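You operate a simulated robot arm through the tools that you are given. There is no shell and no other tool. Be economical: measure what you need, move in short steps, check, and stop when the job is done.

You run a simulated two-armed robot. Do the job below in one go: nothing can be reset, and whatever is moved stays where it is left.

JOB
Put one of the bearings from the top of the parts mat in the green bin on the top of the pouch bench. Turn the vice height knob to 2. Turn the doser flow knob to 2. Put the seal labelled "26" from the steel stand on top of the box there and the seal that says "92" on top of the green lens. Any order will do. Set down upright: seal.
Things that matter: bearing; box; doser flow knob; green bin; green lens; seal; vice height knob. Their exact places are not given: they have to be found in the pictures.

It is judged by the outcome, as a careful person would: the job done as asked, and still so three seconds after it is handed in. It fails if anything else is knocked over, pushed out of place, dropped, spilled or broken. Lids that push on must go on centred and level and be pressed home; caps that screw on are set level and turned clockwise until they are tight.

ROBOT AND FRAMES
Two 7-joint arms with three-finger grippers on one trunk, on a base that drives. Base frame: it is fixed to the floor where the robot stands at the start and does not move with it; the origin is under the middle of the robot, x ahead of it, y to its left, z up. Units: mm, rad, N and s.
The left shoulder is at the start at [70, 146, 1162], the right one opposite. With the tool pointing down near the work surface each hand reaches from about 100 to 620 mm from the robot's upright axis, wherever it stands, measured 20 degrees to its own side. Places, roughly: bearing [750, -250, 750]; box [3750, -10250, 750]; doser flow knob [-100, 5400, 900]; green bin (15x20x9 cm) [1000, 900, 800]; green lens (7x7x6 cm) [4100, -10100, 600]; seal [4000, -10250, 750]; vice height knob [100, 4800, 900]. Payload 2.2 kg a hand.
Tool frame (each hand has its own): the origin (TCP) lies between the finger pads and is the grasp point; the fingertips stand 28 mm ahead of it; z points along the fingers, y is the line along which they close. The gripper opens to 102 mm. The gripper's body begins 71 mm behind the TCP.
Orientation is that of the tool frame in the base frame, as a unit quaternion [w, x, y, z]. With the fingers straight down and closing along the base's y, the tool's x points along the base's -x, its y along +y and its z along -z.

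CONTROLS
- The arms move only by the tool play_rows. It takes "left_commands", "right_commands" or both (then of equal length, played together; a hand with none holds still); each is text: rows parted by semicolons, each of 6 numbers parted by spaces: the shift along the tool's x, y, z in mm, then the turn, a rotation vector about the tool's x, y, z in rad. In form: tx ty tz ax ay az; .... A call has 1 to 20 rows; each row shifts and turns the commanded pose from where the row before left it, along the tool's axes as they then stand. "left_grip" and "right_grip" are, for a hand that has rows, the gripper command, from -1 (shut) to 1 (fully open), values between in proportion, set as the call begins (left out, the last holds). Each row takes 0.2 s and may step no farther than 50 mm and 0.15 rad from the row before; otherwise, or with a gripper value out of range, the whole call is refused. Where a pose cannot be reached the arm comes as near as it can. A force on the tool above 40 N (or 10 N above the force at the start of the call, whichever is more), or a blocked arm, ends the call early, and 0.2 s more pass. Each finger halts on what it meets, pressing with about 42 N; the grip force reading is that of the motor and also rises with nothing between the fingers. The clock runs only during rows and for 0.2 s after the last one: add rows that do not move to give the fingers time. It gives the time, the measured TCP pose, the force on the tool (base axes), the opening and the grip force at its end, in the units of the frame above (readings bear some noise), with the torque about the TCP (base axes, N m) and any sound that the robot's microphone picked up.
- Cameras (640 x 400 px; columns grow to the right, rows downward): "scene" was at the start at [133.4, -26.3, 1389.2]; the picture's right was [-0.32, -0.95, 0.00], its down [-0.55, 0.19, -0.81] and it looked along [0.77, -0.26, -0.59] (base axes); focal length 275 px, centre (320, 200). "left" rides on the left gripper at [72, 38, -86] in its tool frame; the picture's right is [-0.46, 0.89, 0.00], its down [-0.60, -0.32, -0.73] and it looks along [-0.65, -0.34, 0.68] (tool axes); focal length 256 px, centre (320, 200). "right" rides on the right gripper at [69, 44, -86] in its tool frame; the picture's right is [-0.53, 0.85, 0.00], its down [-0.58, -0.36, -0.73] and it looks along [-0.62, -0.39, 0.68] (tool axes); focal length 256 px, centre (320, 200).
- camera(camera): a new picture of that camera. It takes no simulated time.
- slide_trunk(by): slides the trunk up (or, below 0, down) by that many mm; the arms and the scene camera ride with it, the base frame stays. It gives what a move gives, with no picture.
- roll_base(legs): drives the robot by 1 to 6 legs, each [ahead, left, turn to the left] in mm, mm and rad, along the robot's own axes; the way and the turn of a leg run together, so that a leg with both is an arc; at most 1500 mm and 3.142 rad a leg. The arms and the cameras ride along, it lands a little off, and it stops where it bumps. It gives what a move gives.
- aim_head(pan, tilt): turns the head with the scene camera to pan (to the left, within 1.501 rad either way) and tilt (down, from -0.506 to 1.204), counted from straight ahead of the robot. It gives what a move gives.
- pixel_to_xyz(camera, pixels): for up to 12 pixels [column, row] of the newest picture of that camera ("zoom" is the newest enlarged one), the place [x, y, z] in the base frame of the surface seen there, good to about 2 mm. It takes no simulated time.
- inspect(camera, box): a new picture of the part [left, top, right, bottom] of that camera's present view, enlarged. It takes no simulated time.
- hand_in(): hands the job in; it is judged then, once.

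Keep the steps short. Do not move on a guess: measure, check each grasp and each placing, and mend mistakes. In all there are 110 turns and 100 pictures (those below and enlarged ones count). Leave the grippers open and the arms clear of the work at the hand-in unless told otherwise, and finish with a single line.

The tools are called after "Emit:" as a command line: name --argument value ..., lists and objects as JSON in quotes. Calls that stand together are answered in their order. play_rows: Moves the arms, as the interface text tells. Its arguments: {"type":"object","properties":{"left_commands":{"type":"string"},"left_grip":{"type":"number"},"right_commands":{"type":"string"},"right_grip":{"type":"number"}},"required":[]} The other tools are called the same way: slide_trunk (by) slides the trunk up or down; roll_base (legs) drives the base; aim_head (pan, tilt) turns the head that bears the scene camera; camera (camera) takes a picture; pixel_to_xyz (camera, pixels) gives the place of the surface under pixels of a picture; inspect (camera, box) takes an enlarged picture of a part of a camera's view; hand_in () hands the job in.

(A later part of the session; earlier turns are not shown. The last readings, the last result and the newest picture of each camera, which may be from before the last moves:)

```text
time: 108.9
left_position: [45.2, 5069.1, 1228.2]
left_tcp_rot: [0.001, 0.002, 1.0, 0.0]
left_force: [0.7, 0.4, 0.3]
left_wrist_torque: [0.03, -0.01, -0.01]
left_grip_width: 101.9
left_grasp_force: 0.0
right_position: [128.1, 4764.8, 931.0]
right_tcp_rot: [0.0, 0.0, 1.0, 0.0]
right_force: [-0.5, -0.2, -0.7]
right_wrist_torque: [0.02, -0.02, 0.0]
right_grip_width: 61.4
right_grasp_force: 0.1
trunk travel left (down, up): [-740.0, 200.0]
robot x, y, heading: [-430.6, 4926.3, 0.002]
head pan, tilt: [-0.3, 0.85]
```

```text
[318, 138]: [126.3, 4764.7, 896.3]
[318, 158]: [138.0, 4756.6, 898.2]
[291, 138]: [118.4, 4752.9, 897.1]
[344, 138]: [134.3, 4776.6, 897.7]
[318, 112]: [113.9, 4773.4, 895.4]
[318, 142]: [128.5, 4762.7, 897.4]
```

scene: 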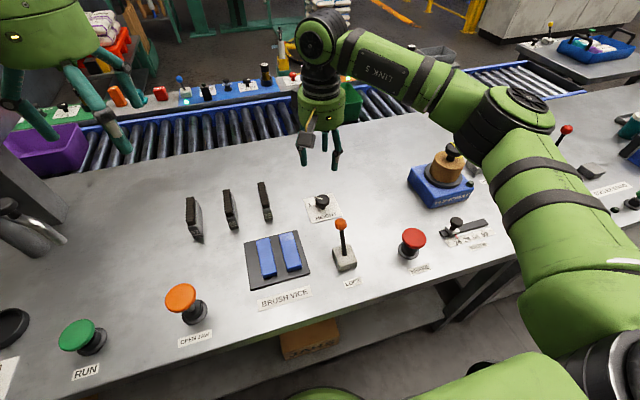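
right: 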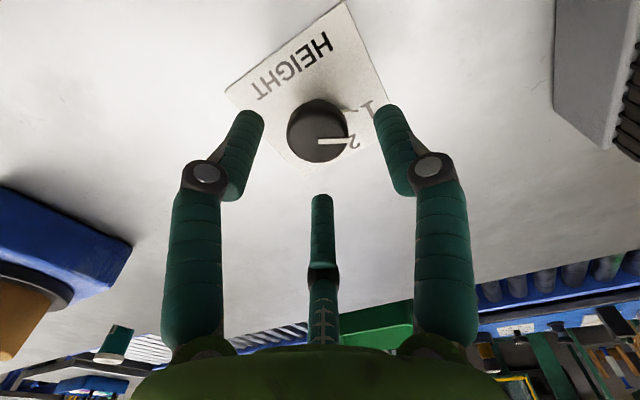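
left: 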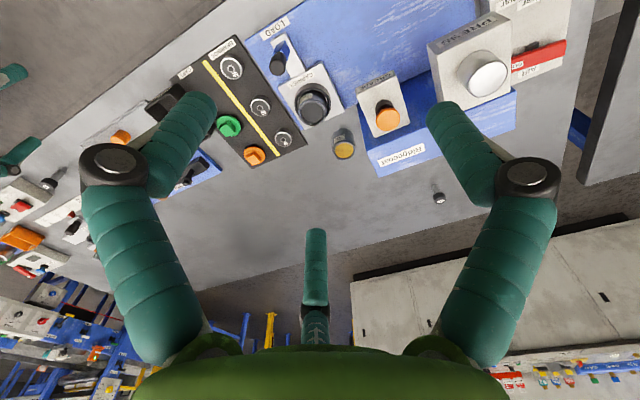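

Centre (126,4765) matches. Go down 22, close, check.

Emit:
play_rows --right_commands "1.5 0 12 0 0 0;0 0 10 0 0 0;0 0 0 0 0 0"

Emit:
play_rows --right_commands "0 0 0 0 0 0;0 0 0 0 0 0;0 0 0 0 0 0" --right_grip -1

Emit:
camera --camera "right"

```text
time: 109.7
left_position: [44.5, 5069.7, 1228.3]
left_tcp_rot: [0.001, 0.001, 1.0, -0.001]
left_force: [0.3, 0.6, 0.4]
left_wrist_torque: [0.01, 0.01, 0.0]
left_grip_width: 102.0
left_grasp_force: 0.1
right_position: [126.3, 4765.3, 908.7]
right_tcp_rot: [-0.001, 0.0, 1.0, -0.001]
right_force: [0.1, -0.1, 0.2]
right_wrist_torque: [-0.01, -0.02, 0.0]
right_grip_width: 61.0
right_grasp_force: 0.0
trunk travel left (down, up): [-740.0, 200.0]
robot x, y, heading: [-429.7, 4928.0, -0.002]
head pan, tilt: [-0.3, 0.85]
```

```text
time: 110.5
left_position: [45.2, 5069.2, 1227.8]
left_tcp_rot: [0.0, 0.002, 1.0, 0.0]
left_force: [-1.1, -0.2, -1.1]
left_wrist_torque: [0.0, 0.01, -0.03]
left_grip_width: 101.8
left_grasp_force: 0.1
right_position: [128.3, 4764.1, 909.2]
right_tcp_rot: [0.0, 0.001, 1.0, -0.001]
right_force: [7.1, -5.2, 6.7]
right_wrist_torque: [-0.78, -0.26, 0.03]
right_grip_width: 35.0
right_grasp_force: 44.8
trunk travel left (down, up): [-740.0, 200.0]
robot x, y, heading: [-430.5, 4929.5, -0.004]
head pan, tilt: [-0.3, 0.85]
```

```text
72 pictures are left
```

right: 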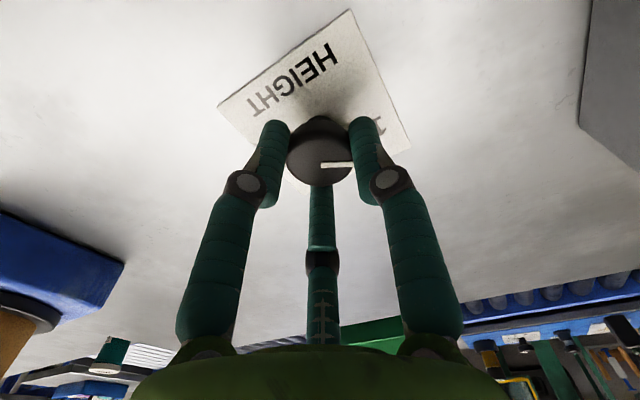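

Gripped (35 mm). Turn 45° clockwise (tool z positive).

Emit:
play_rows --right_commands "0 0 0 0 0 0.1;0 0 0 0 0 0.1;0 0 0 0 0 0.1;0 0 0 0 0 0.1;0 0 0 0 0 0.1;0 0 0 0 0 0.1;0 0 0 0 0 0.1;0 0 0 0 0 0.07;0 0 0 0 0 0"

Emit:
camera --camera "right"

```text
time: 112.5
left_position: [44.8, 5068.3, 1227.9]
left_tcp_rot: [0.001, 0.0, 1.0, 0.0]
left_force: [0.4, 0.7, 0.1]
left_wrist_torque: [0.02, -0.01, -0.02]
left_grip_width: 102.0
left_grasp_force: 0.0
right_position: [127.8, 4762.6, 910.0]
right_tcp_rot: [0.002, 0.376, 0.926, 0.001]
right_force: [12.4, -9.5, 13.0]
right_wrist_torque: [-0.24, -0.14, -0.01]
right_grip_width: 34.7
right_grasp_force: 45.3
trunk travel left (down, up): [-740.0, 200.0]
robot x, y, heading: [-430.2, 4929.8, -0.002]
head pan, tilt: [-0.3, 0.85]
```

```text
71 pictures are left
```

right: 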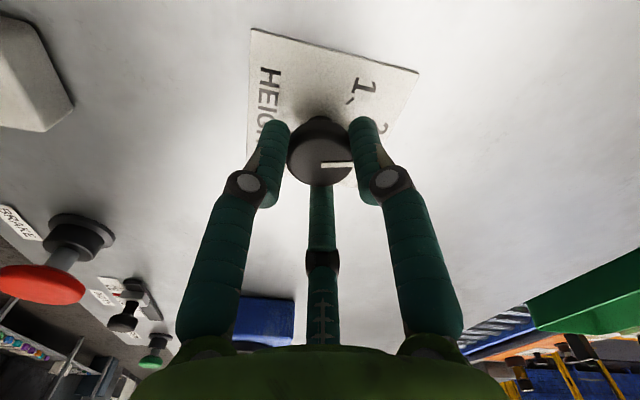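

Knob turned with the hand. Release, rise, check.

Emit:
play_rows --right_commands "0 0 0 0 0 0;0 0 0 0 0 0;0 0 -40 0 0 0;0 0 -45 0 0 0;0 0 -45 0 0 0;0 0 0 0 0 0" --right_grip 0.2

Emit:
camera --camera "right"

Emit:
inspect --camera "right" --box '[250, 0, 390, 110]'

```text
time: 113.9
left_position: [45.3, 5069.7, 1227.1]
left_tcp_rot: [0.001, 0.001, 1.0, -0.001]
left_force: [0.0, 0.0, -0.4]
left_wrist_torque: [-0.01, 0.01, 0.01]
left_grip_width: 102.0
left_grasp_force: 0.1
right_position: [126.9, 4766.3, 1040.2]
right_tcp_rot: [-0.001, 0.375, 0.927, -0.001]
right_force: [0.3, 1.2, -0.2]
right_wrist_torque: [-0.02, -0.02, -0.02]
right_grip_width: 61.1
right_grasp_force: 0.0
trunk travel left (down, up): [-740.0, 200.0]
robot x, y, heading: [-433.0, 4928.9, -0.003]
head pan, tilt: [-0.3, 0.85]
```

```text
70 pictures are left
```

right: 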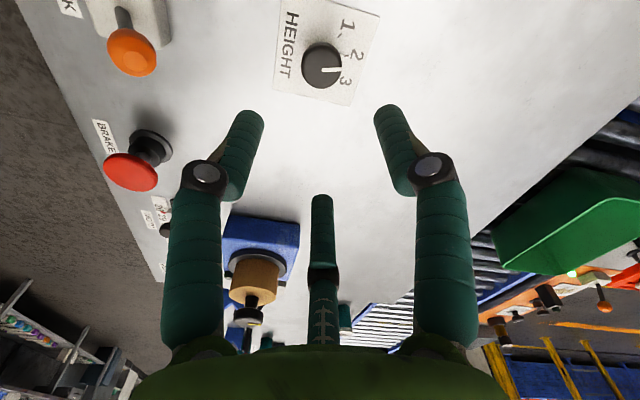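

```text
3.64 times, centred on (320, 55) of right
```

zoom: 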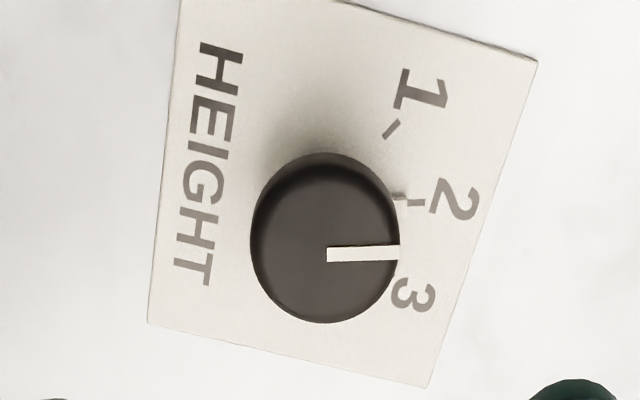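

Emit:
pixel_to_xyz --camera "zoom" --pixels '[[330, 254], [395, 252], [325, 180], [325, 315], [260, 245], [420, 90], [455, 200], [412, 295], [391, 128], [415, 203], [400, 196]]'

```text
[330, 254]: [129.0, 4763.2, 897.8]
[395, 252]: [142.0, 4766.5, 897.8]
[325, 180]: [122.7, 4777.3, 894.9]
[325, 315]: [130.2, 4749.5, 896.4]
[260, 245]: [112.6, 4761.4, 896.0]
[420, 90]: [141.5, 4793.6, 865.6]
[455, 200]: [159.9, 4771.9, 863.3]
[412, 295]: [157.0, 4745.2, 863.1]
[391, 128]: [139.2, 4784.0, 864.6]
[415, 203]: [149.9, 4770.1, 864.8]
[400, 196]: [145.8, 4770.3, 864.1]
```

Pointer at 14°, tick 2 at 14.7°: vice height is 2. Now raise, reset the right wrist, back off and move toward the doser.

Emit:
slide_trunk --by 160

Emit:
play_rows --right_commands "0 0 0 0 0 -0.13;0 0 0 0 0 -0.13;0 0 0 0 0 -0.13;0 0 0 0 0 -0.13;0 0 0 0 0 -0.13;0 0 0 0 0 -0.12;40 0 0 0 0 0;40 0 0 0 0 0;40 0 0 0 0 0;0 0 0 0 0 0"

Emit:
roll_base --legs '[[-200, 0, 0], [0, 380, 0]]'

Emit:
aim_head --pan 0.3 --tilt 0.75

Emit:
camera --camera "scene"

```text
time: 115.7
left_position: [45.5, 5069.6, 1386.7]
left_tcp_rot: [0.001, 0.0, 1.0, 0.0]
left_force: [0.2, -0.4, 0.1]
left_wrist_torque: [0.03, -0.01, -0.01]
left_grip_width: 102.3
left_grasp_force: 0.1
right_position: [127.5, 4765.8, 1198.7]
right_tcp_rot: [0.0, 0.376, 0.927, 0.0]
right_force: [0.6, 0.0, 0.0]
right_wrist_torque: [-0.02, -0.01, 0.01]
right_grip_width: 61.4
right_grasp_force: 0.1
trunk travel left (down, up): [-900.0, 40.0]
robot x, y, heading: [-430.8, 4925.2, -0.001]
head pan, tilt: [-0.3, 0.85]
```

```text
time: 117.9
left_position: [45.3, 5068.5, 1387.1]
left_tcp_rot: [0.001, 0.001, 1.0, -0.001]
left_force: [-0.1, 0.0, 0.0]
left_wrist_torque: [0.02, 0.0, -0.02]
left_grip_width: 102.2
left_grasp_force: 0.0
right_position: [7.9, 4766.2, 1200.3]
right_tcp_rot: [-0.001, 0.001, 1.0, -0.001]
right_force: [1.0, -0.5, 0.5]
right_wrist_torque: [0.01, -0.01, -0.01]
right_grip_width: 61.4
right_grasp_force: 0.0
trunk travel left (down, up): [-900.0, 40.0]
robot x, y, heading: [-431.4, 4930.1, 0.0]
head pan, tilt: [-0.3, 0.85]
```

```text
time: 121.5
left_position: [-156.3, 5445.7, 1387.5]
left_tcp_rot: [0.001, 0.002, 1.0, 0.001]
left_force: [-0.2, -1.0, -0.4]
left_wrist_torque: [0.06, 0.01, 0.04]
left_grip_width: 101.9
left_grasp_force: 0.1
right_position: [-194.3, 5141.9, 1200.3]
right_tcp_rot: [0.0, 0.001, 1.0, 0.001]
right_force: [0.1, 0.6, -0.5]
right_wrist_torque: [0.02, 0.0, 0.03]
right_grip_width: 61.2
right_grasp_force: 0.3
trunk travel left (down, up): [-900.0, 40.0]
robot x, y, heading: [-633.1, 5309.4, -0.003]
head pan, tilt: [-0.3, 0.85]
```

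```text
time: 122.5
left_position: [-157.2, 5448.7, 1388.5]
left_tcp_rot: [0.001, 0.001, 1.0, -0.001]
left_force: [0.4, 0.2, 0.5]
left_wrist_torque: [-0.01, -0.01, -0.02]
left_grip_width: 102.1
left_grasp_force: 0.0
right_position: [-194.7, 5145.1, 1201.5]
right_tcp_rot: [0.0, 0.001, 1.0, 0.0]
right_force: [-0.8, 0.3, -0.1]
right_wrist_torque: [-0.02, 0.0, -0.02]
right_grip_width: 61.5
right_grasp_force: 0.1
trunk travel left (down, up): [-900.0, 40.0]
robot x, y, heading: [-631.2, 5310.6, 0.0]
head pan, tilt: [0.3, 0.75]
```

```text
68 pictures are left
```

scene: 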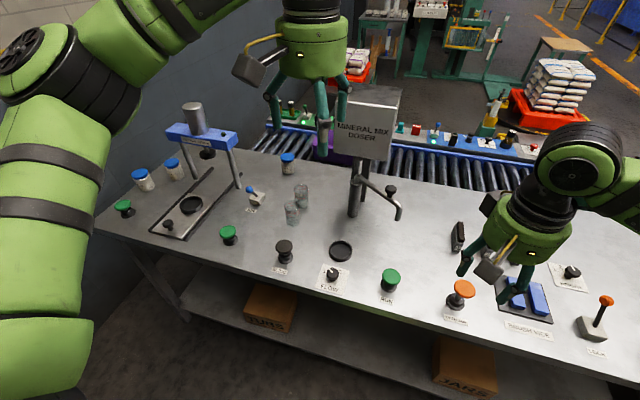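

Emit:
inspect --camera "scene" --box '[300, 245, 370, 300]'

Emit:
pixel_to_xyz --camera "zoom" --pixels '[[300, 220], [300, 260], [270, 225], [330, 225]]'

Emit:
pixel_to_xyz --camera "scene" --pixels '[[365, 140], [352, 205], [390, 190], [285, 246], [390, 278], [340, 250], [292, 212], [350, 98], [300, 195]]'

```text
7.27 times, centred on (335, 272) of scene
```

zoom: 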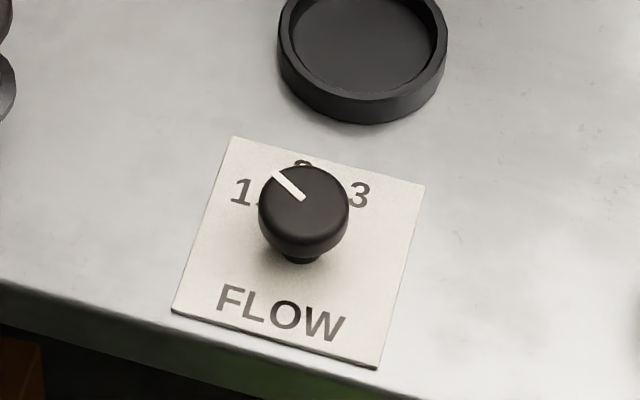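

```text
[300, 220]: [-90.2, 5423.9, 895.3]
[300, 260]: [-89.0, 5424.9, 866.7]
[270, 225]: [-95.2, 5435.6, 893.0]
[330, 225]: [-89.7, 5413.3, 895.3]
```

```text
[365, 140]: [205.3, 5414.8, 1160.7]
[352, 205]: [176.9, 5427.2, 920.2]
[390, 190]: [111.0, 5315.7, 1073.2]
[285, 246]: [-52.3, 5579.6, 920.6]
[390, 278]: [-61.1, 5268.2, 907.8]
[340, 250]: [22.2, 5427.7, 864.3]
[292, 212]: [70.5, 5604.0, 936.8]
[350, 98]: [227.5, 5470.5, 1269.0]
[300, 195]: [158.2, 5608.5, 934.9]
```

FLOW knob pointer at 1; knob about (-82,5424). Put the left hand over it.

Emit:
play_rows --left_commands "-38 -12 0 0 0 0;-37 -12 0 0 0 0;0 0 0 0 0 0" --left_grip 0.2

Emit:
slide_trunk --by -200

Emit:
play_rows --left_commands "0 0 45 0 0 0;0 0 45 0 0 0;0 0 45 0 0 0;0 0 0 0 0 0"

Emit:
camera --camera "left"

Emit:
inspect --camera "left" --box '[250, 0, 390, 110]'

```text
time: 123.3
left_position: [-82.1, 5424.8, 1386.8]
left_tcp_rot: [0.001, 0.002, 1.0, -0.001]
left_force: [-0.7, -0.1, 0.8]
left_wrist_torque: [-0.05, -0.01, 0.01]
left_grip_width: 61.2
left_grasp_force: 0.0
right_position: [-194.0, 5145.1, 1201.2]
right_tcp_rot: [0.0, 0.001, 1.0, 0.0]
right_force: [-0.1, -0.5, 0.1]
right_wrist_torque: [-0.01, -0.02, -0.02]
right_grip_width: 61.0
right_grasp_force: 0.0
trunk travel left (down, up): [-900.0, 40.0]
robot x, y, heading: [-630.9, 5307.8, -0.003]
head pan, tilt: [0.3, 0.75]
```

```text
time: 125.5
left_position: [-83.2, 5425.3, 1188.1]
left_tcp_rot: [0.001, 0.002, 1.0, 0.0]
left_force: [0.5, 0.8, 0.1]
left_wrist_torque: [0.0, 0.02, 0.06]
left_grip_width: 61.1
left_grasp_force: 0.0
right_position: [-194.8, 5144.7, 1001.4]
right_tcp_rot: [0.0, 0.001, 1.0, -0.001]
right_force: [-0.2, 0.0, -0.5]
right_wrist_torque: [-0.01, -0.03, -0.02]
right_grip_width: 61.2
right_grasp_force: 0.2
trunk travel left (down, up): [-700.0, 240.0]
robot x, y, heading: [-636.9, 5309.5, -0.0]
head pan, tilt: [0.3, 0.75]
```

```text
time: 126.5
left_position: [-82.7, 5426.5, 1052.1]
left_tcp_rot: [0.002, 0.002, 1.0, 0.0]
left_force: [-1.1, 0.2, 0.3]
left_wrist_torque: [-0.01, -0.02, 0.01]
left_grip_width: 61.3
left_grasp_force: 0.0
right_position: [-194.8, 5144.8, 1000.0]
right_tcp_rot: [-0.001, 0.001, 1.0, 0.0]
right_force: [-0.1, -0.1, -0.5]
right_wrist_torque: [0.01, -0.02, 0.0]
right_grip_width: 61.4
right_grasp_force: 0.1
trunk travel left (down, up): [-700.0, 240.0]
robot x, y, heading: [-631.4, 5309.1, -0.001]
head pan, tilt: [0.3, 0.75]
```

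```text
66 pictures are left
```

left: 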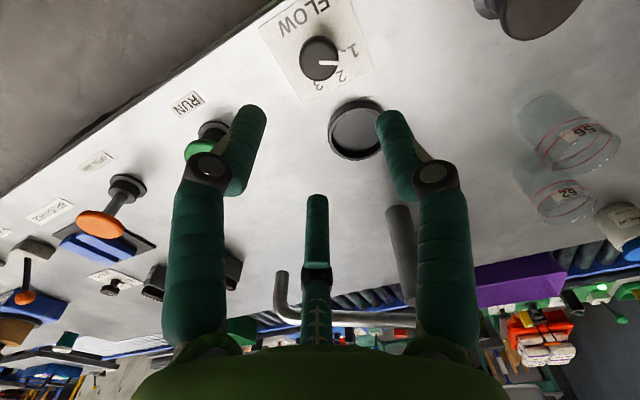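

```text
3.64 times, centred on (320, 55) of left
```

zoom: 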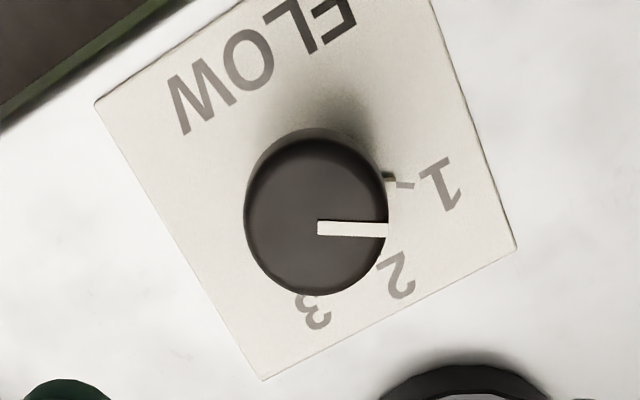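

Emit:
pixel_to_xyz --camera "zoom" --pixels '[[320, 228], [383, 230], [320, 165], [320, 285], [255, 225], [440, 185], [398, 275], [315, 310], [405, 184]]'

```text
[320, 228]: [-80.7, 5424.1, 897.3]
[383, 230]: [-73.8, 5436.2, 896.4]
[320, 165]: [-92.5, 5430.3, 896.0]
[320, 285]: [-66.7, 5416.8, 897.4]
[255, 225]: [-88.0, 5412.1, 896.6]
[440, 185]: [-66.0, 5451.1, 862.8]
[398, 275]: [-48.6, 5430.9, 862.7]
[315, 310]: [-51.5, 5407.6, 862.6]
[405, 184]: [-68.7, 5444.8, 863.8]
```

Centre (-80,5424); pointer 60°, 2 at ≈14°. Descend to z 909.

Emit:
play_rows --left_commands "-2 -1.5 0 0 0 0;0 0 45 0 0 0;0 0 45 0 0 0;0 0 33 0 0 0;0 0 20 0 0 0;0 0 0 0 0 0"

Emit:
camera --camera "left"

```text
time: 127.9
left_position: [-79.4, 5422.3, 908.3]
left_tcp_rot: [0.002, 0.001, 1.0, -0.001]
left_force: [0.2, -0.2, 0.0]
left_wrist_torque: [0.0, -0.02, -0.01]
left_grip_width: 61.2
left_grasp_force: 0.1
right_position: [-195.2, 5143.7, 999.3]
right_tcp_rot: [-0.001, 0.001, 1.0, 0.0]
right_force: [-0.4, 0.2, 0.5]
right_wrist_torque: [0.03, 0.0, 0.02]
right_grip_width: 61.2
right_grasp_force: 0.1
trunk travel left (down, up): [-700.0, 240.0]
robot x, y, heading: [-634.2, 5308.2, -0.002]
head pan, tilt: [0.3, 0.75]
```

```text
64 pictures are left
```

left: 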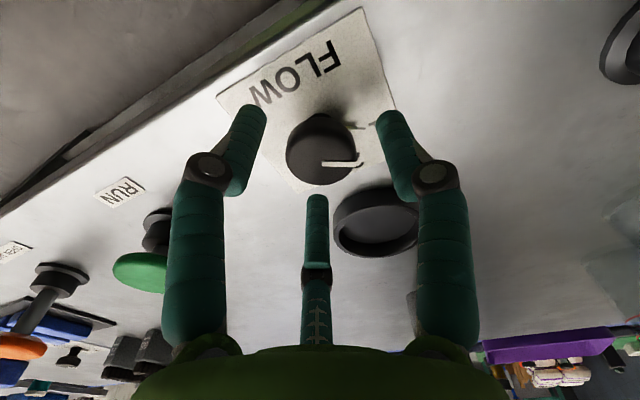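

Well placed. Close, then turn.

Emit:
play_rows --left_commands "0 0 0 0 0 0;0 0 0 0 0 0;0 0 0 0 0 0" --left_grip -1

Emit:
play_rows --left_commands "0 0 0 0 0 0.1;0 0 0 0 0 0.1;0 0 0 0 0 0.1;0 0 0 0 0 0.1;0 0 0 0 0 0.1;0 0 0 0 0 0.1;0 0 0 0 0 0.1;0 0 0 0 0 0.1;0 0 0 0 0 0"

Emit:
play_rows --left_commands "0 0 0 0 0 0;0 0 0 0 0 0;0 0 -40 0 0 0;0 0 -45 0 0 0;0 0 -45 0 0 0;0 0 0 0 0 0" --left_grip 0.2

Emit:
inspect --camera "left" --box '[250, 0, 390, 110]'

```text
time: 128.7
left_position: [-83.0, 5423.9, 908.5]
left_tcp_rot: [0.001, 0.001, 1.0, 0.0]
left_force: [-7.6, 4.5, 0.9]
left_wrist_torque: [0.5, 0.41, -0.05]
left_grip_width: 35.0
left_grasp_force: 45.5
right_position: [-195.9, 5146.4, 999.8]
right_tcp_rot: [0.001, 0.001, 1.0, 0.0]
right_force: [-0.5, 0.4, 0.6]
right_wrist_torque: [-0.01, -0.01, 0.0]
right_grip_width: 61.2
right_grasp_force: 0.2
trunk travel left (down, up): [-700.0, 240.0]
robot x, y, heading: [-635.2, 5307.8, -0.005]
head pan, tilt: [0.3, 0.75]
```

```text
time: 130.7
left_position: [-81.2, 5423.5, 908.5]
left_tcp_rot: [0.001, 0.369, 0.929, 0.0]
left_force: [-13.3, 5.5, -6.5]
left_wrist_torque: [-0.07, 0.47, 0.02]
left_grip_width: 34.7
left_grasp_force: 45.0
left hand out of reach, approached as far as the arm can: row 8
right_position: [-195.9, 5145.5, 1000.9]
right_tcp_rot: [0.001, 0.0, 1.0, -0.001]
right_force: [0.5, -0.4, 0.2]
right_wrist_torque: [0.0, -0.02, 0.01]
right_grip_width: 61.6
right_grasp_force: 0.1
trunk travel left (down, up): [-700.0, 240.0]
robot x, y, heading: [-633.5, 5309.1, -0.002]
head pan, tilt: [0.3, 0.75]
```

```text
time: 132.1
left_position: [-79.8, 5421.2, 1039.1]
left_tcp_rot: [0.001, 0.368, 0.93, 0.0]
left_force: [-0.2, 0.8, 0.4]
left_wrist_torque: [0.03, 0.04, 0.0]
left_grip_width: 61.2
left_grasp_force: 0.1
right_position: [-194.3, 5144.7, 999.1]
right_tcp_rot: [0.0, 0.001, 1.0, 0.0]
right_force: [0.6, 0.7, 0.1]
right_wrist_torque: [0.06, 0.04, 0.01]
right_grip_width: 60.8
right_grasp_force: 0.0
trunk travel left (down, up): [-700.0, 240.0]
robot x, y, heading: [-636.2, 5307.9, -0.004]
head pan, tilt: [0.3, 0.75]
```

```text
3.64 times, centred on (320, 55) of left
```

zoom: 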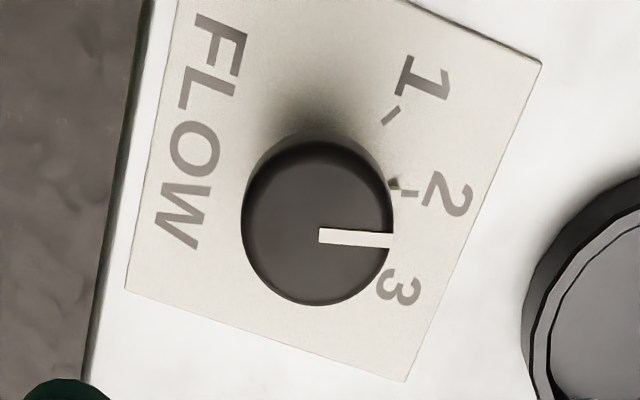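

Emit:
pixel_to_xyz --camera "zoom" --pixels '[[323, 235], [388, 239], [320, 165], [320, 297], [412, 193], [448, 195], [395, 184]]'

```text
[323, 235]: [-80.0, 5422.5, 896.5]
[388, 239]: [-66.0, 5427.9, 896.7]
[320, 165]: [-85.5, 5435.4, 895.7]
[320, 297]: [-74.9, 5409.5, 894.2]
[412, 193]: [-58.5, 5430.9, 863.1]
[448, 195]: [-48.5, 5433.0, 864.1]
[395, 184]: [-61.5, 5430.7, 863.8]
```

Pointer ≈19–21°, tick 2 ≈20°: flow is 2. Now raise and retract both arms, back out and look down the aisle for the route to (4000,-10250).

Emit:
play_rows --left_commands "0 0 -45 0 0 0;0 0 -45 0 0 -0.13;0 0 -45 0 0 -0.13;0 0 0 0 0 -0.13;0 0 0 0 0 -0.13;40 0 0 0 0 -0.13;40 0 0 0 0 -0.1;40 0 0 0 0 0;40 0 0 0 0 0;0 0 0 0 0 0" --right_commands "0 0 -45 0 0 0;0 0 -45 0 0 0;0 0 -45 0 0 0;0 0 -40 0 0 0;0 0 0 0 0 0;40 0 0 0 0 0;40 0 0 0 0 0;40 0 0 0 0 0;0 0 0 0 0 0;0 0 0 0 0 0"

Emit:
roll_base --legs '[[-350, 0, 0], [0, 0, -1.571]]'

Emit:
aim_head --pan 0.2 --tilt 0.2

Emit:
camera --camera "scene"

```text
time: 134.3
left_position: [-244.3, 5444.8, 1149.3]
left_tcp_rot: [0.001, 0.002, 1.0, 0.0]
left_force: [0.4, -0.4, -1.7]
left_wrist_torque: [-0.06, 0.02, -0.01]
left_grip_width: 61.3
left_grasp_force: 0.1
left hand out of reach, approached as far as the arm can: row 1
right_position: [-314.4, 5144.6, 1174.0]
right_tcp_rot: [0.0, 0.001, 1.0, 0.001]
right_force: [0.0, -0.4, 0.5]
right_wrist_torque: [-0.03, 0.03, -0.02]
right_grip_width: 61.0
right_grasp_force: 0.1
trunk travel left (down, up): [-700.0, 240.0]
robot x, y, heading: [-631.8, 5309.1, 0.002]
head pan, tilt: [0.3, 0.75]
```

```text
time: 140.4
left_position: [-849.6, 4920.2, 1149.0]
left_tcp_rot: [0.0, 0.711, 0.703, 0.0]
left_force: [-0.6, 0.1, -0.6]
left_wrist_torque: [0.0, -0.01, -0.03]
left_grip_width: 61.2
left_grasp_force: 0.0
right_position: [-1149.3, 4991.1, 1174.6]
right_tcp_rot: [0.001, 0.71, 0.704, 0.0]
right_force: [-0.2, 0.5, -0.7]
right_wrist_torque: [0.0, 0.02, 0.01]
right_grip_width: 61.1
right_grasp_force: 0.1
trunk travel left (down, up): [-700.0, 240.0]
robot x, y, heading: [-985.7, 5309.4, -1.578]
head pan, tilt: [0.3, 0.75]
```

```text
time: 141.4
left_position: [-848.0, 4922.0, 1150.0]
left_tcp_rot: [0.0, 0.711, 0.703, -0.002]
left_force: [0.0, 0.0, -0.4]
left_wrist_torque: [0.01, -0.01, -0.02]
left_grip_width: 61.2
left_grasp_force: 0.1
right_position: [-1149.4, 4991.2, 1175.4]
right_tcp_rot: [0.0, 0.709, 0.705, 0.0]
right_force: [0.1, -0.1, 0.8]
right_wrist_torque: [-0.02, 0.0, 0.02]
right_grip_width: 61.4
right_grasp_force: 0.2
trunk travel left (down, up): [-700.0, 240.0]
robot x, y, heading: [-987.3, 5314.1, -1.58]
head pan, tilt: [0.201, 0.201]
```

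```text
62 pictures are left
```

scene: 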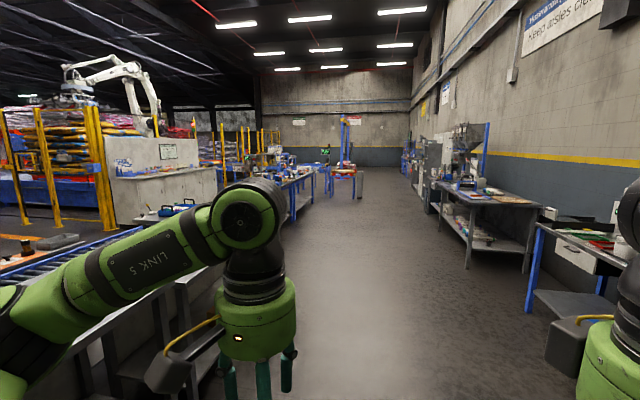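

Emit:
pixel_to_xyz --camera "scene" --pixels '[[345, 195], [360, 195], [322, 185], [306, 205], [440, 220], [470, 265], [420, 190], [400, 180], [350, 230], [330, 165], [300, 190], [280, 160]]'

```text
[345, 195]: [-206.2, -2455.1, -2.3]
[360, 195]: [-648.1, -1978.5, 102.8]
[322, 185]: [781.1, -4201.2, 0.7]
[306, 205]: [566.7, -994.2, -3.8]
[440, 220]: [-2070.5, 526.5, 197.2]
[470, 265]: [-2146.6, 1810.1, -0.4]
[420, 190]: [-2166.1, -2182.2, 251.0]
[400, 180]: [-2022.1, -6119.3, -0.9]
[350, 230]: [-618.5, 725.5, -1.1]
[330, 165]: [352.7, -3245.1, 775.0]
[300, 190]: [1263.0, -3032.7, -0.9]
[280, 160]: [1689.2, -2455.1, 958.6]
```

Emit:
roll_base --legs '[[1500, -80, 0.008], [1500, -80, 0], [1500, -80, 0], [1500, -80, 0]]'

Emit:
aim_head --pan 0.35 --tilt 0.2

Emit:
camera --camera "scene"

```text
refused: leg 1 is longer than a leg can be; nothing moved
```

```text
time: 142.1
left_position: [-848.5, 4919.5, 1150.3]
left_tcp_rot: [0.001, 0.711, 0.703, -0.001]
left_force: [0.5, 0.3, 0.2]
left_wrist_torque: [0.01, -0.03, -0.03]
left_grip_width: 60.9
left_grasp_force: 0.1
right_position: [-1148.4, 4992.5, 1174.4]
right_tcp_rot: [-0.001, 0.71, 0.705, 0.0]
right_force: [-0.3, 0.6, -0.7]
right_wrist_torque: [-0.01, 0.0, 0.02]
right_grip_width: 61.3
right_grasp_force: 0.0
trunk travel left (down, up): [-700.0, 240.0]
robot x, y, heading: [-984.7, 5308.6, -1.576]
head pan, tilt: [0.351, 0.201]
```

```text
61 pictures are left
```

scene: 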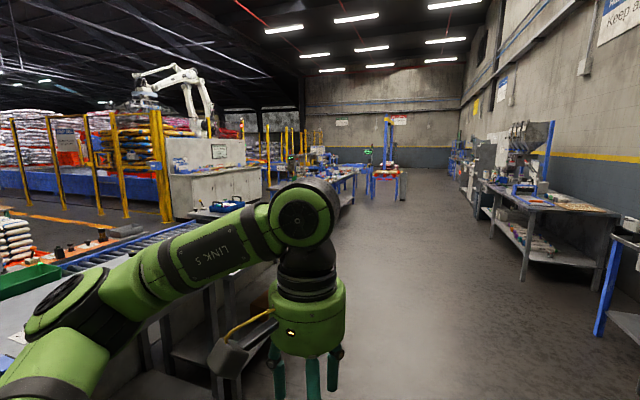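

Emit:
roll_base --legs '[[1490, -80, 0.005], [1490, -80, 0], [1490, -80, 0], [1490, -80, 0]]'

Emit:
camera --camera "scene"

```text
time: 170.4
left_position: [-1185.3, -1031.1, 1149.9]
left_tcp_rot: [0.001, 0.705, 0.709, -0.001]
left_force: [-0.5, 0.2, -0.4]
left_wrist_torque: [0.03, 0.0, 0.0]
left_grip_width: 61.2
left_grasp_force: 0.2
right_position: [-1486.7, -964.3, 1175.6]
right_tcp_rot: [0.0, 0.704, 0.71, 0.0]
right_force: [0.5, 0.4, -0.6]
right_wrist_torque: [0.02, -0.01, -0.01]
right_grip_width: 61.0
right_grasp_force: 0.0
trunk travel left (down, up): [-700.0, 240.0]
robot x, y, heading: [-1325.5, -644.5, -1.565]
head pan, tilt: [0.351, 0.201]
```

```text
60 pictures are left
```

scene: 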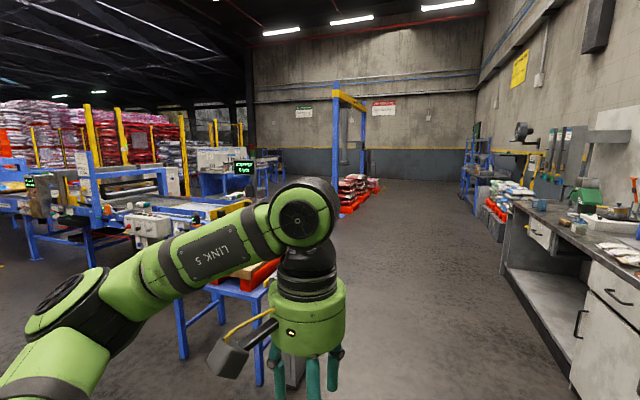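

Emit:
pixel_to_xyz --camera "scene" --pixels '[[355, 205], [376, 190], [333, 185], [490, 225], [510, 290], [262, 385], [240, 300], [270, 175], [230, 185], [205, 190], [400, 250], [450, 180]]'

```text
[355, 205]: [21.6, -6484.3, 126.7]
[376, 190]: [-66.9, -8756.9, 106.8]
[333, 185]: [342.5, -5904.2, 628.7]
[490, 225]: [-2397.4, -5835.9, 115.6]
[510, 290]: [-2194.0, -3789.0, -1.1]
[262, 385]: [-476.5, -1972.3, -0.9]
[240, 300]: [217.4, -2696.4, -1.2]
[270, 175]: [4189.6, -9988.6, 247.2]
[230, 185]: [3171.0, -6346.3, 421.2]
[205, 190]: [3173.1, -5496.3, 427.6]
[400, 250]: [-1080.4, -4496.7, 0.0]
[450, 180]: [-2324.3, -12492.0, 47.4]
```

Emit:
roll_base --legs '[[1490, 20, 0], [1490, 20, 0], [1490, 20, 0], [1490, 20, 0], [700, 0, 0]]'

Emit:
aim_head --pan 0.9 --tilt 0.2

Emit:
camera --camera "scene"

```text
time: 202.0
left_position: [-1027.3, -7652.2, 1148.7]
left_tcp_rot: [0.001, 0.699, 0.715, -0.003]
left_force: [0.1, -0.5, 0.7]
left_wrist_torque: [0.02, -0.01, 0.01]
left_grip_width: 61.4
left_grasp_force: 0.1
right_position: [-1330.1, -7589.1, 1175.7]
right_tcp_rot: [0.0, 0.698, 0.716, -0.001]
right_force: [0.0, 0.2, -0.7]
right_wrist_torque: [0.02, 0.0, -0.02]
right_grip_width: 61.2
right_grasp_force: 0.0
trunk travel left (down, up): [-700.0, 240.0]
robot x, y, heading: [-1174.8, -7266.9, -1.548]
head pan, tilt: [0.351, 0.201]
```

```text
time: 203.0
left_position: [-1027.1, -7652.6, 1149.4]
left_tcp_rot: [0.0, 0.699, 0.715, -0.002]
left_force: [-0.2, -0.3, -0.1]
left_wrist_torque: [0.03, 0.01, 0.02]
left_grip_width: 61.2
left_grasp_force: 0.1
right_position: [-1329.8, -7591.6, 1173.8]
right_tcp_rot: [0.0, 0.698, 0.717, 0.0]
right_force: [-0.2, 0.3, -0.4]
right_wrist_torque: [0.03, 0.01, 0.03]
right_grip_width: 61.3
right_grasp_force: 0.1
trunk travel left (down, up): [-700.0, 240.0]
robot x, y, heading: [-1175.5, -7274.1, -1.548]
head pan, tilt: [0.901, 0.201]
```

```text
59 pictures are left
```

scene: 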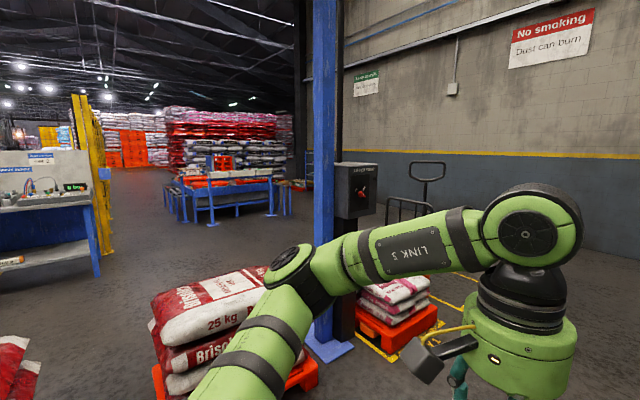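

Emit:
pixel_to_xyz --camera "scene" --pixels '[[328, 350], [210, 222], [270, 213], [230, 178], [390, 345], [435, 300], [400, 225], [290, 185], [255, 230], [450, 255], [160, 215], [300, 380]]'

Emit:
inspect --camera "scene" --box '[140, 120, 340, 245]'

```text
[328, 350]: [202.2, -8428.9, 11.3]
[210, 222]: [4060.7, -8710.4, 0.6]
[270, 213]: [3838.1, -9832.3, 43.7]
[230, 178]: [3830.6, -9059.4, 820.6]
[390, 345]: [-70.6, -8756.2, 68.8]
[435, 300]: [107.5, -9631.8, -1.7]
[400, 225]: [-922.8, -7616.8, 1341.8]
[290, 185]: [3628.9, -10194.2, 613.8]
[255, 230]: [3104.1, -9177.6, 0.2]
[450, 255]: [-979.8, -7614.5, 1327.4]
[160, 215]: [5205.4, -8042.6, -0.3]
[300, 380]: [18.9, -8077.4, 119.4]
```

```text
3.20 times, centred on (240, 182) of scene
```

zoom: 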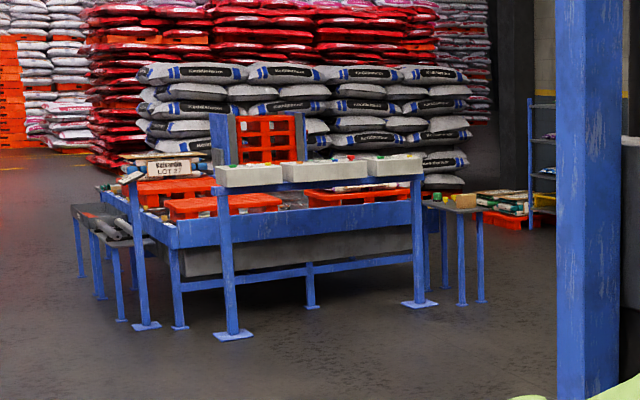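

Emit:
roll_base --legs '[[1400, 0, -0.02], [700, 0, 0]]'

Emit:
aim_head --pan 1.35 --tilt 0.3

Emit:
camera --camera "scene"

```text
time: 213.4
left_position: [-991.7, -9748.5, 1150.0]
left_tcp_rot: [0.001, 0.702, 0.712, -0.001]
left_force: [-0.2, 0.2, -0.5]
left_wrist_torque: [-0.03, -0.01, 0.01]
left_grip_width: 61.0
left_grasp_force: 0.1
right_position: [-1295.1, -9684.5, 1175.2]
right_tcp_rot: [0.0, 0.7, 0.714, 0.0]
right_force: [-0.3, 0.4, 0.1]
right_wrist_torque: [-0.04, -0.02, -0.04]
right_grip_width: 61.5
right_grasp_force: 0.1
trunk travel left (down, up): [-700.0, 240.0]
robot x, y, heading: [-1135.7, -9366.1, -1.557]
head pan, tilt: [0.901, 0.201]
```

```text
time: 214.3
left_position: [-992.2, -9749.1, 1149.5]
left_tcp_rot: [0.0, 0.701, 0.713, -0.002]
left_force: [-0.4, 0.7, 1.0]
left_wrist_torque: [0.01, 0.01, -0.02]
left_grip_width: 61.1
left_grasp_force: 0.1
right_position: [-1294.7, -9685.6, 1174.6]
right_tcp_rot: [0.0, 0.701, 0.714, 0.0]
right_force: [0.5, -0.5, -1.2]
right_wrist_torque: [-0.02, -0.02, 0.0]
right_grip_width: 61.3
right_grasp_force: 0.1
trunk travel left (down, up): [-700.0, 240.0]
robot x, y, heading: [-1137.1, -9363.1, -1.552]
head pan, tilt: [1.349, 0.3]
```

```text
57 pictures are left
```

scene: 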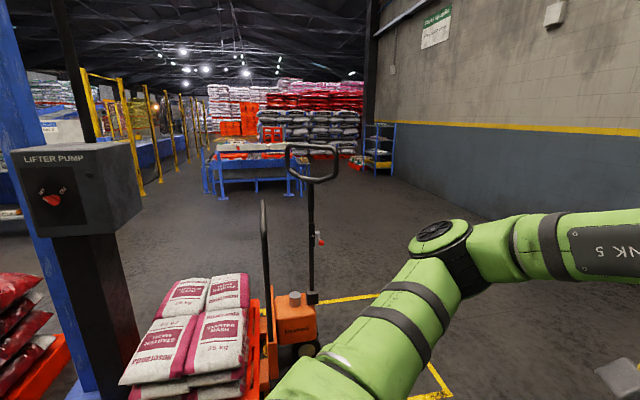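

Emit:
pixel_to_xyz --camera "scene" --pixels '[[310, 358], [320, 310], [350, 265], [290, 175], [305, 150], [450, 180], [360, 200], [340, 165], [380, 170], [312, 200], [325, 175], [480, 300]]'

Emit:
inspect --camera "scene" --box '[190, 100, 410, 220]'

```text
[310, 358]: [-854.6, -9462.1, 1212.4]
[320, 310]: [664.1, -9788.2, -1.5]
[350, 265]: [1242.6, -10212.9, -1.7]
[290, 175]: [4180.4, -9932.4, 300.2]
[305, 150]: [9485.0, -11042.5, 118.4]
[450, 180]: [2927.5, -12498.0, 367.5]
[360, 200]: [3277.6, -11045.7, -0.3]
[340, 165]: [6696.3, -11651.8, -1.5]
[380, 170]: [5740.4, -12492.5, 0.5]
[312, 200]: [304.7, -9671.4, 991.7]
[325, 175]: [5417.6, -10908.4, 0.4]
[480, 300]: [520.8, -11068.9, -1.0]
```

```text
2.91 times, centred on (300, 160) of scene
```

zoom: 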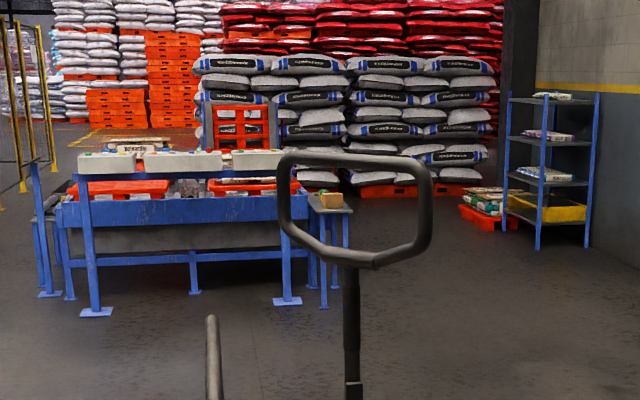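

Wall at y≈-12495; drive round the pallet jack at y≈-11000, then +x to about x 3300.

Emit:
roll_base --legs '[[1400, 0, -0.015], [240, 0, 0], [0, 1490, 0], [0, 1490, 0], [0, 1400, 0], [0, 0, 1.571]]'

Emit:
aim_head --pan 0.5 --tilt 0.5

Emit:
camera --camera "scene"

```text
time: 247.1
left_position: [3670.3, -10737.4, 1148.8]
left_tcp_rot: [0.001, -0.008, 1.0, -0.001]
left_force: [-0.1, -0.1, -0.4]
left_wrist_torque: [0.05, 0.04, -0.03]
left_grip_width: 61.0
left_grasp_force: 0.1
right_position: [3606.9, -11038.3, 1174.8]
right_tcp_rot: [0.0, -0.01, 1.0, 0.0]
right_force: [-0.3, 0.0, -0.2]
right_wrist_torque: [-0.02, -0.01, 0.01]
right_grip_width: 61.2
right_grasp_force: 0.0
trunk travel left (down, up): [-700.0, 240.0]
robot x, y, heading: [3285.7, -10878.7, 0.017]
head pan, tilt: [1.349, 0.3]
```

```text
time: 248.3
left_position: [3671.6, -10736.7, 1149.6]
left_tcp_rot: [0.001, -0.009, 1.0, -0.001]
left_force: [0.2, -0.6, 0.0]
left_wrist_torque: [0.01, 0.0, 0.01]
left_grip_width: 61.3
left_grasp_force: 0.1
right_position: [3608.5, -11040.2, 1175.9]
right_tcp_rot: [-0.001, -0.01, 1.0, 0.0]
right_force: [-0.6, -1.0, 0.4]
right_wrist_torque: [-0.01, 0.0, 0.01]
right_grip_width: 61.1
right_grasp_force: 0.0
trunk travel left (down, up): [-700.0, 240.0]
robot x, y, heading: [3286.5, -10878.7, 0.017]
head pan, tilt: [0.499, 0.499]
```

```text
55 pictures are left
```

scene: 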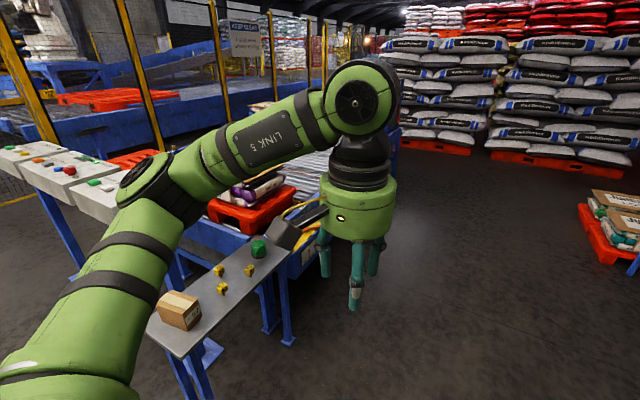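

Box at (180,308), yellow seals at (220,270),(222,288),(248,268), green lens at (258,248).

Emit:
inspect --camera "scene" --box '[140, 225, 310, 355]'

Emit:
pixel_to_xyz --camera "scene" --pixels '[[180, 298], [192, 315], [220, 270], [222, 288], [249, 268], [258, 244], [148, 330], [180, 355], [275, 255], [225, 248], [200, 335], [258, 255]]'

```text
3.08 times, centred on (225, 290) of scene
```

zoom: 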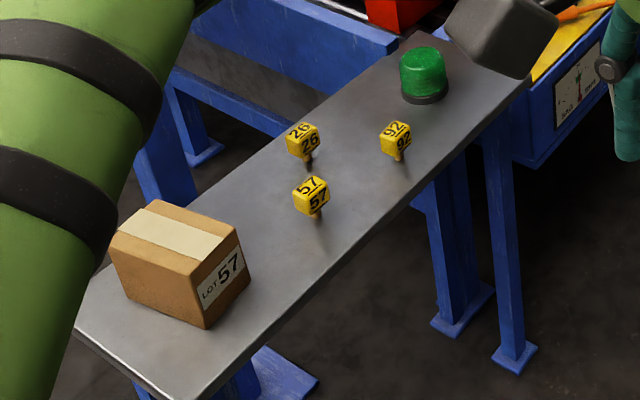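

```text
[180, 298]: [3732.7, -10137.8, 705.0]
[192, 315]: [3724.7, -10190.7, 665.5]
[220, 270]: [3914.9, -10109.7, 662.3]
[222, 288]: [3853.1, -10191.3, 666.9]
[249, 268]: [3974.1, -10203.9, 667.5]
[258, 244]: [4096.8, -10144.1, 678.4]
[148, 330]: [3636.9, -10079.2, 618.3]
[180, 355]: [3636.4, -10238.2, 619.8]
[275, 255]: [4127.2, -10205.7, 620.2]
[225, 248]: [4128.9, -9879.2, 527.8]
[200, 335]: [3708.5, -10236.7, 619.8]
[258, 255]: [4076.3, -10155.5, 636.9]
```

Stand top z≈619, front edge y≈-10238. Go to (3900,-10640) facing +y.

Emit:
roll_base --legs '[[612, 0, -0.017], [0, 0, 1.571], [180, 0, 0]]'

Emit:
aim_head --pan 0 --tilt 0.9

Emit:
camera --camera "scene"

```text
time: 256.7
left_position: [3751.5, -10313.4, 1149.7]
left_tcp_rot: [-0.003, 0.711, -0.703, -0.001]
left_force: [-0.6, 0.2, -0.2]
left_wrist_torque: [0.05, -0.01, -0.02]
left_grip_width: 61.1
left_grasp_force: 0.0
right_position: [4053.3, -10377.7, 1176.3]
right_tcp_rot: [0.001, 0.713, -0.701, -0.001]
right_force: [0.3, -0.1, -0.1]
right_wrist_torque: [0.0, 0.0, -0.02]
right_grip_width: 61.4
right_grasp_force: 0.1
trunk travel left (down, up): [-700.0, 240.0]
robot x, y, heading: [3896.9, -10698.9, 1.591]
head pan, tilt: [0.499, 0.499]
```

```text
time: 257.6
left_position: [3752.3, -10312.4, 1149.2]
left_tcp_rot: [-0.002, 0.712, -0.703, -0.001]
left_force: [1.0, -0.5, -0.5]
left_wrist_torque: [0.02, -0.01, 0.02]
left_grip_width: 61.4
left_grasp_force: 0.0
right_position: [4054.1, -10376.7, 1174.6]
right_tcp_rot: [-0.001, 0.713, -0.701, 0.0]
right_force: [0.1, -0.2, 0.4]
right_wrist_torque: [0.01, 0.02, 0.0]
right_grip_width: 61.3
right_grasp_force: 0.1
trunk travel left (down, up): [-700.0, 240.0]
robot x, y, heading: [3894.3, -10697.4, 1.584]
head pan, tilt: [0.0, 0.901]
```

```text
53 pictures are left
```

scene: 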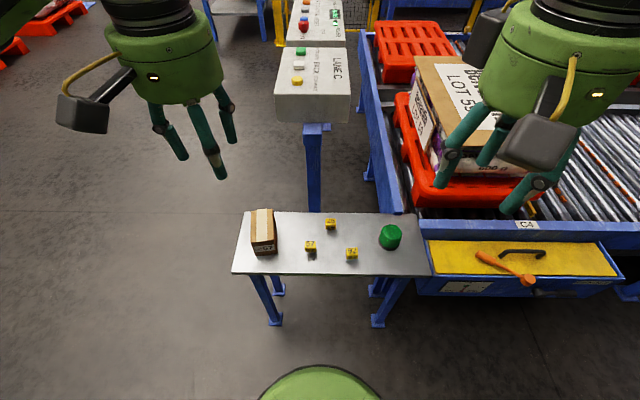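

Emit:
slide_trunk --by -200

Emit:
inspect --camera "scene" --box '[225, 170, 445, 300]'

```text
time: 259.8
left_position: [3752.1, -10312.4, 949.8]
left_tcp_rot: [-0.002, 0.711, -0.703, -0.001]
left_force: [0.3, 1.0, -0.1]
left_wrist_torque: [0.02, 0.0, 0.0]
left_grip_width: 61.0
left_grasp_force: 0.0
right_position: [4053.8, -10377.1, 976.4]
right_tcp_rot: [0.0, 0.713, -0.701, 0.0]
right_force: [0.5, -0.2, 0.0]
right_wrist_torque: [-0.02, 0.02, 0.04]
right_grip_width: 61.4
right_grasp_force: 0.0
trunk travel left (down, up): [-500.0, 440.0]
robot x, y, heading: [3895.7, -10694.7, 1.588]
head pan, tilt: [0.0, 0.901]
```

```text
2.91 times, centred on (335, 235) of scene
```

zoom: 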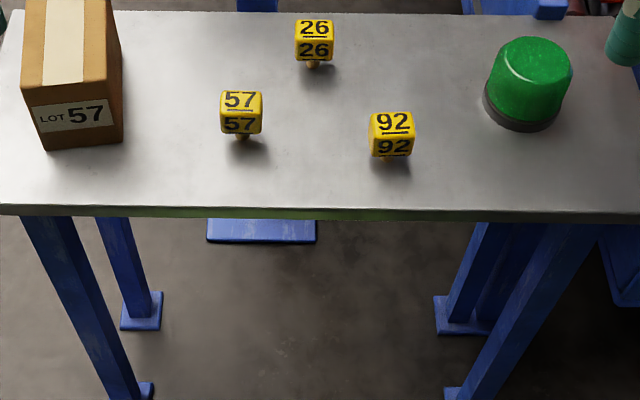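

Emit:
pixel_to_xyz --camera "zoom" --pixels '[[314, 28], [314, 50], [312, 63], [395, 120], [392, 145], [388, 158], [529, 60], [527, 118], [70, 45], [35, 80], [110, 72], [239, 98]]'

Emit:
pixel_to_xyz --camera "zoom" --pixels '[[296, 28], [333, 28], [314, 20], [372, 122], [413, 122], [393, 112], [488, 75], [570, 75], [529, 42], [529, 80], [30, 10], [100, 10]]'

```text
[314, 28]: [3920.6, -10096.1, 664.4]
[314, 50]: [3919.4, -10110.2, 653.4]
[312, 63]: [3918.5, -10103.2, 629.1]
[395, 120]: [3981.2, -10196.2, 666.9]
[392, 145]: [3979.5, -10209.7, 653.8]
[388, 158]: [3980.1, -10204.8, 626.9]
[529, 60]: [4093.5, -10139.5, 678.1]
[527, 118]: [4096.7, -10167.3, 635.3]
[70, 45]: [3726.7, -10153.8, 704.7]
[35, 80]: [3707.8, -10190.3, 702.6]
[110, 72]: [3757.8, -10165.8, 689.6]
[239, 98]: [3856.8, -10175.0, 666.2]
```

```text
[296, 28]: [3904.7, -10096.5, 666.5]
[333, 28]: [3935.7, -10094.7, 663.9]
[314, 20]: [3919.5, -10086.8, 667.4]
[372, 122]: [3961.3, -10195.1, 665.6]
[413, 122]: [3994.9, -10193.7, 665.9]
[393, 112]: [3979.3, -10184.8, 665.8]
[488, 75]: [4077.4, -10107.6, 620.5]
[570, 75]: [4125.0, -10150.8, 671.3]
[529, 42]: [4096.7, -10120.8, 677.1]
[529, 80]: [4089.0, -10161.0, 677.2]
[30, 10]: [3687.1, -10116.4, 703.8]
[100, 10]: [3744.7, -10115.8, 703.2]
```

Emit:
camera --camera "scene"

Emit:
pixel_to_xyz --camera "scene" --pixels '[[415, 160], [410, 130], [430, 195], [330, 110], [480, 190], [450, 180], [395, 120], [480, 225], [310, 60], [600, 215]]'

```text
51 pictures are left
```

scene: 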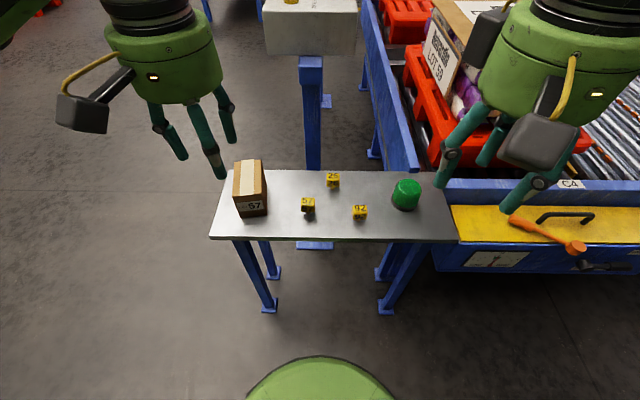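

```text
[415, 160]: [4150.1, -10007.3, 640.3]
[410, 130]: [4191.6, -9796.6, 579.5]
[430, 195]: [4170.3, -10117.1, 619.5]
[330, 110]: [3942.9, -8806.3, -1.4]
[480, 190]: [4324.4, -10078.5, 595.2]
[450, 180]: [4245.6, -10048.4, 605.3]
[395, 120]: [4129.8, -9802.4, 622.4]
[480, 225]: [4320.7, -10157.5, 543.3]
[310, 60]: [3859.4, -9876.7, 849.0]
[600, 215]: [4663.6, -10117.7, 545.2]
```

Nothing tall near. Drive 80 mm closer and straighten.

Emit:
roll_base --legs '[[80, 0, -0.016]]'

Emit:
play_rows --left_commands "0 0 0 0 0 0" --left_grip 0.2

```text
time: 260.8
left_position: [3757.4, -10229.3, 948.9]
left_tcp_rot: [0.002, -0.706, 0.708, 0.001]
left_force: [0.4, -0.4, -0.6]
left_wrist_torque: [-0.03, 0.02, 0.0]
left_grip_width: 61.4
left_grasp_force: 0.0
right_position: [4057.1, -10298.4, 976.6]
right_tcp_rot: [0.0, 0.708, -0.707, 0.0]
right_force: [-0.2, 0.3, -1.0]
right_wrist_torque: [-0.02, 0.01, -0.01]
right_grip_width: 61.3
right_grasp_force: 0.0
trunk travel left (down, up): [-500.0, 440.0]
robot x, y, heading: [3893.5, -10617.7, 1.571]
head pan, tilt: [0.0, 0.901]
```

```text
time: 261.2
left_position: [3757.9, -10229.3, 949.9]
left_tcp_rot: [0.002, -0.706, 0.708, 0.001]
left_force: [0.6, -0.4, -0.5]
left_wrist_torque: [-0.05, 0.0, -0.02]
left_grip_width: 61.3
left_grasp_force: 0.0
right_position: [4058.3, -10299.8, 976.1]
right_tcp_rot: [0.0, 0.708, -0.706, -0.001]
right_force: [-0.1, 0.6, 0.3]
right_wrist_torque: [-0.01, 0.04, 0.01]
right_grip_width: 61.2
right_grasp_force: 0.0
trunk travel left (down, up): [-500.0, 440.0]
robot x, y, heading: [3897.5, -10617.5, 1.572]
head pan, tilt: [0.0, 0.901]
```

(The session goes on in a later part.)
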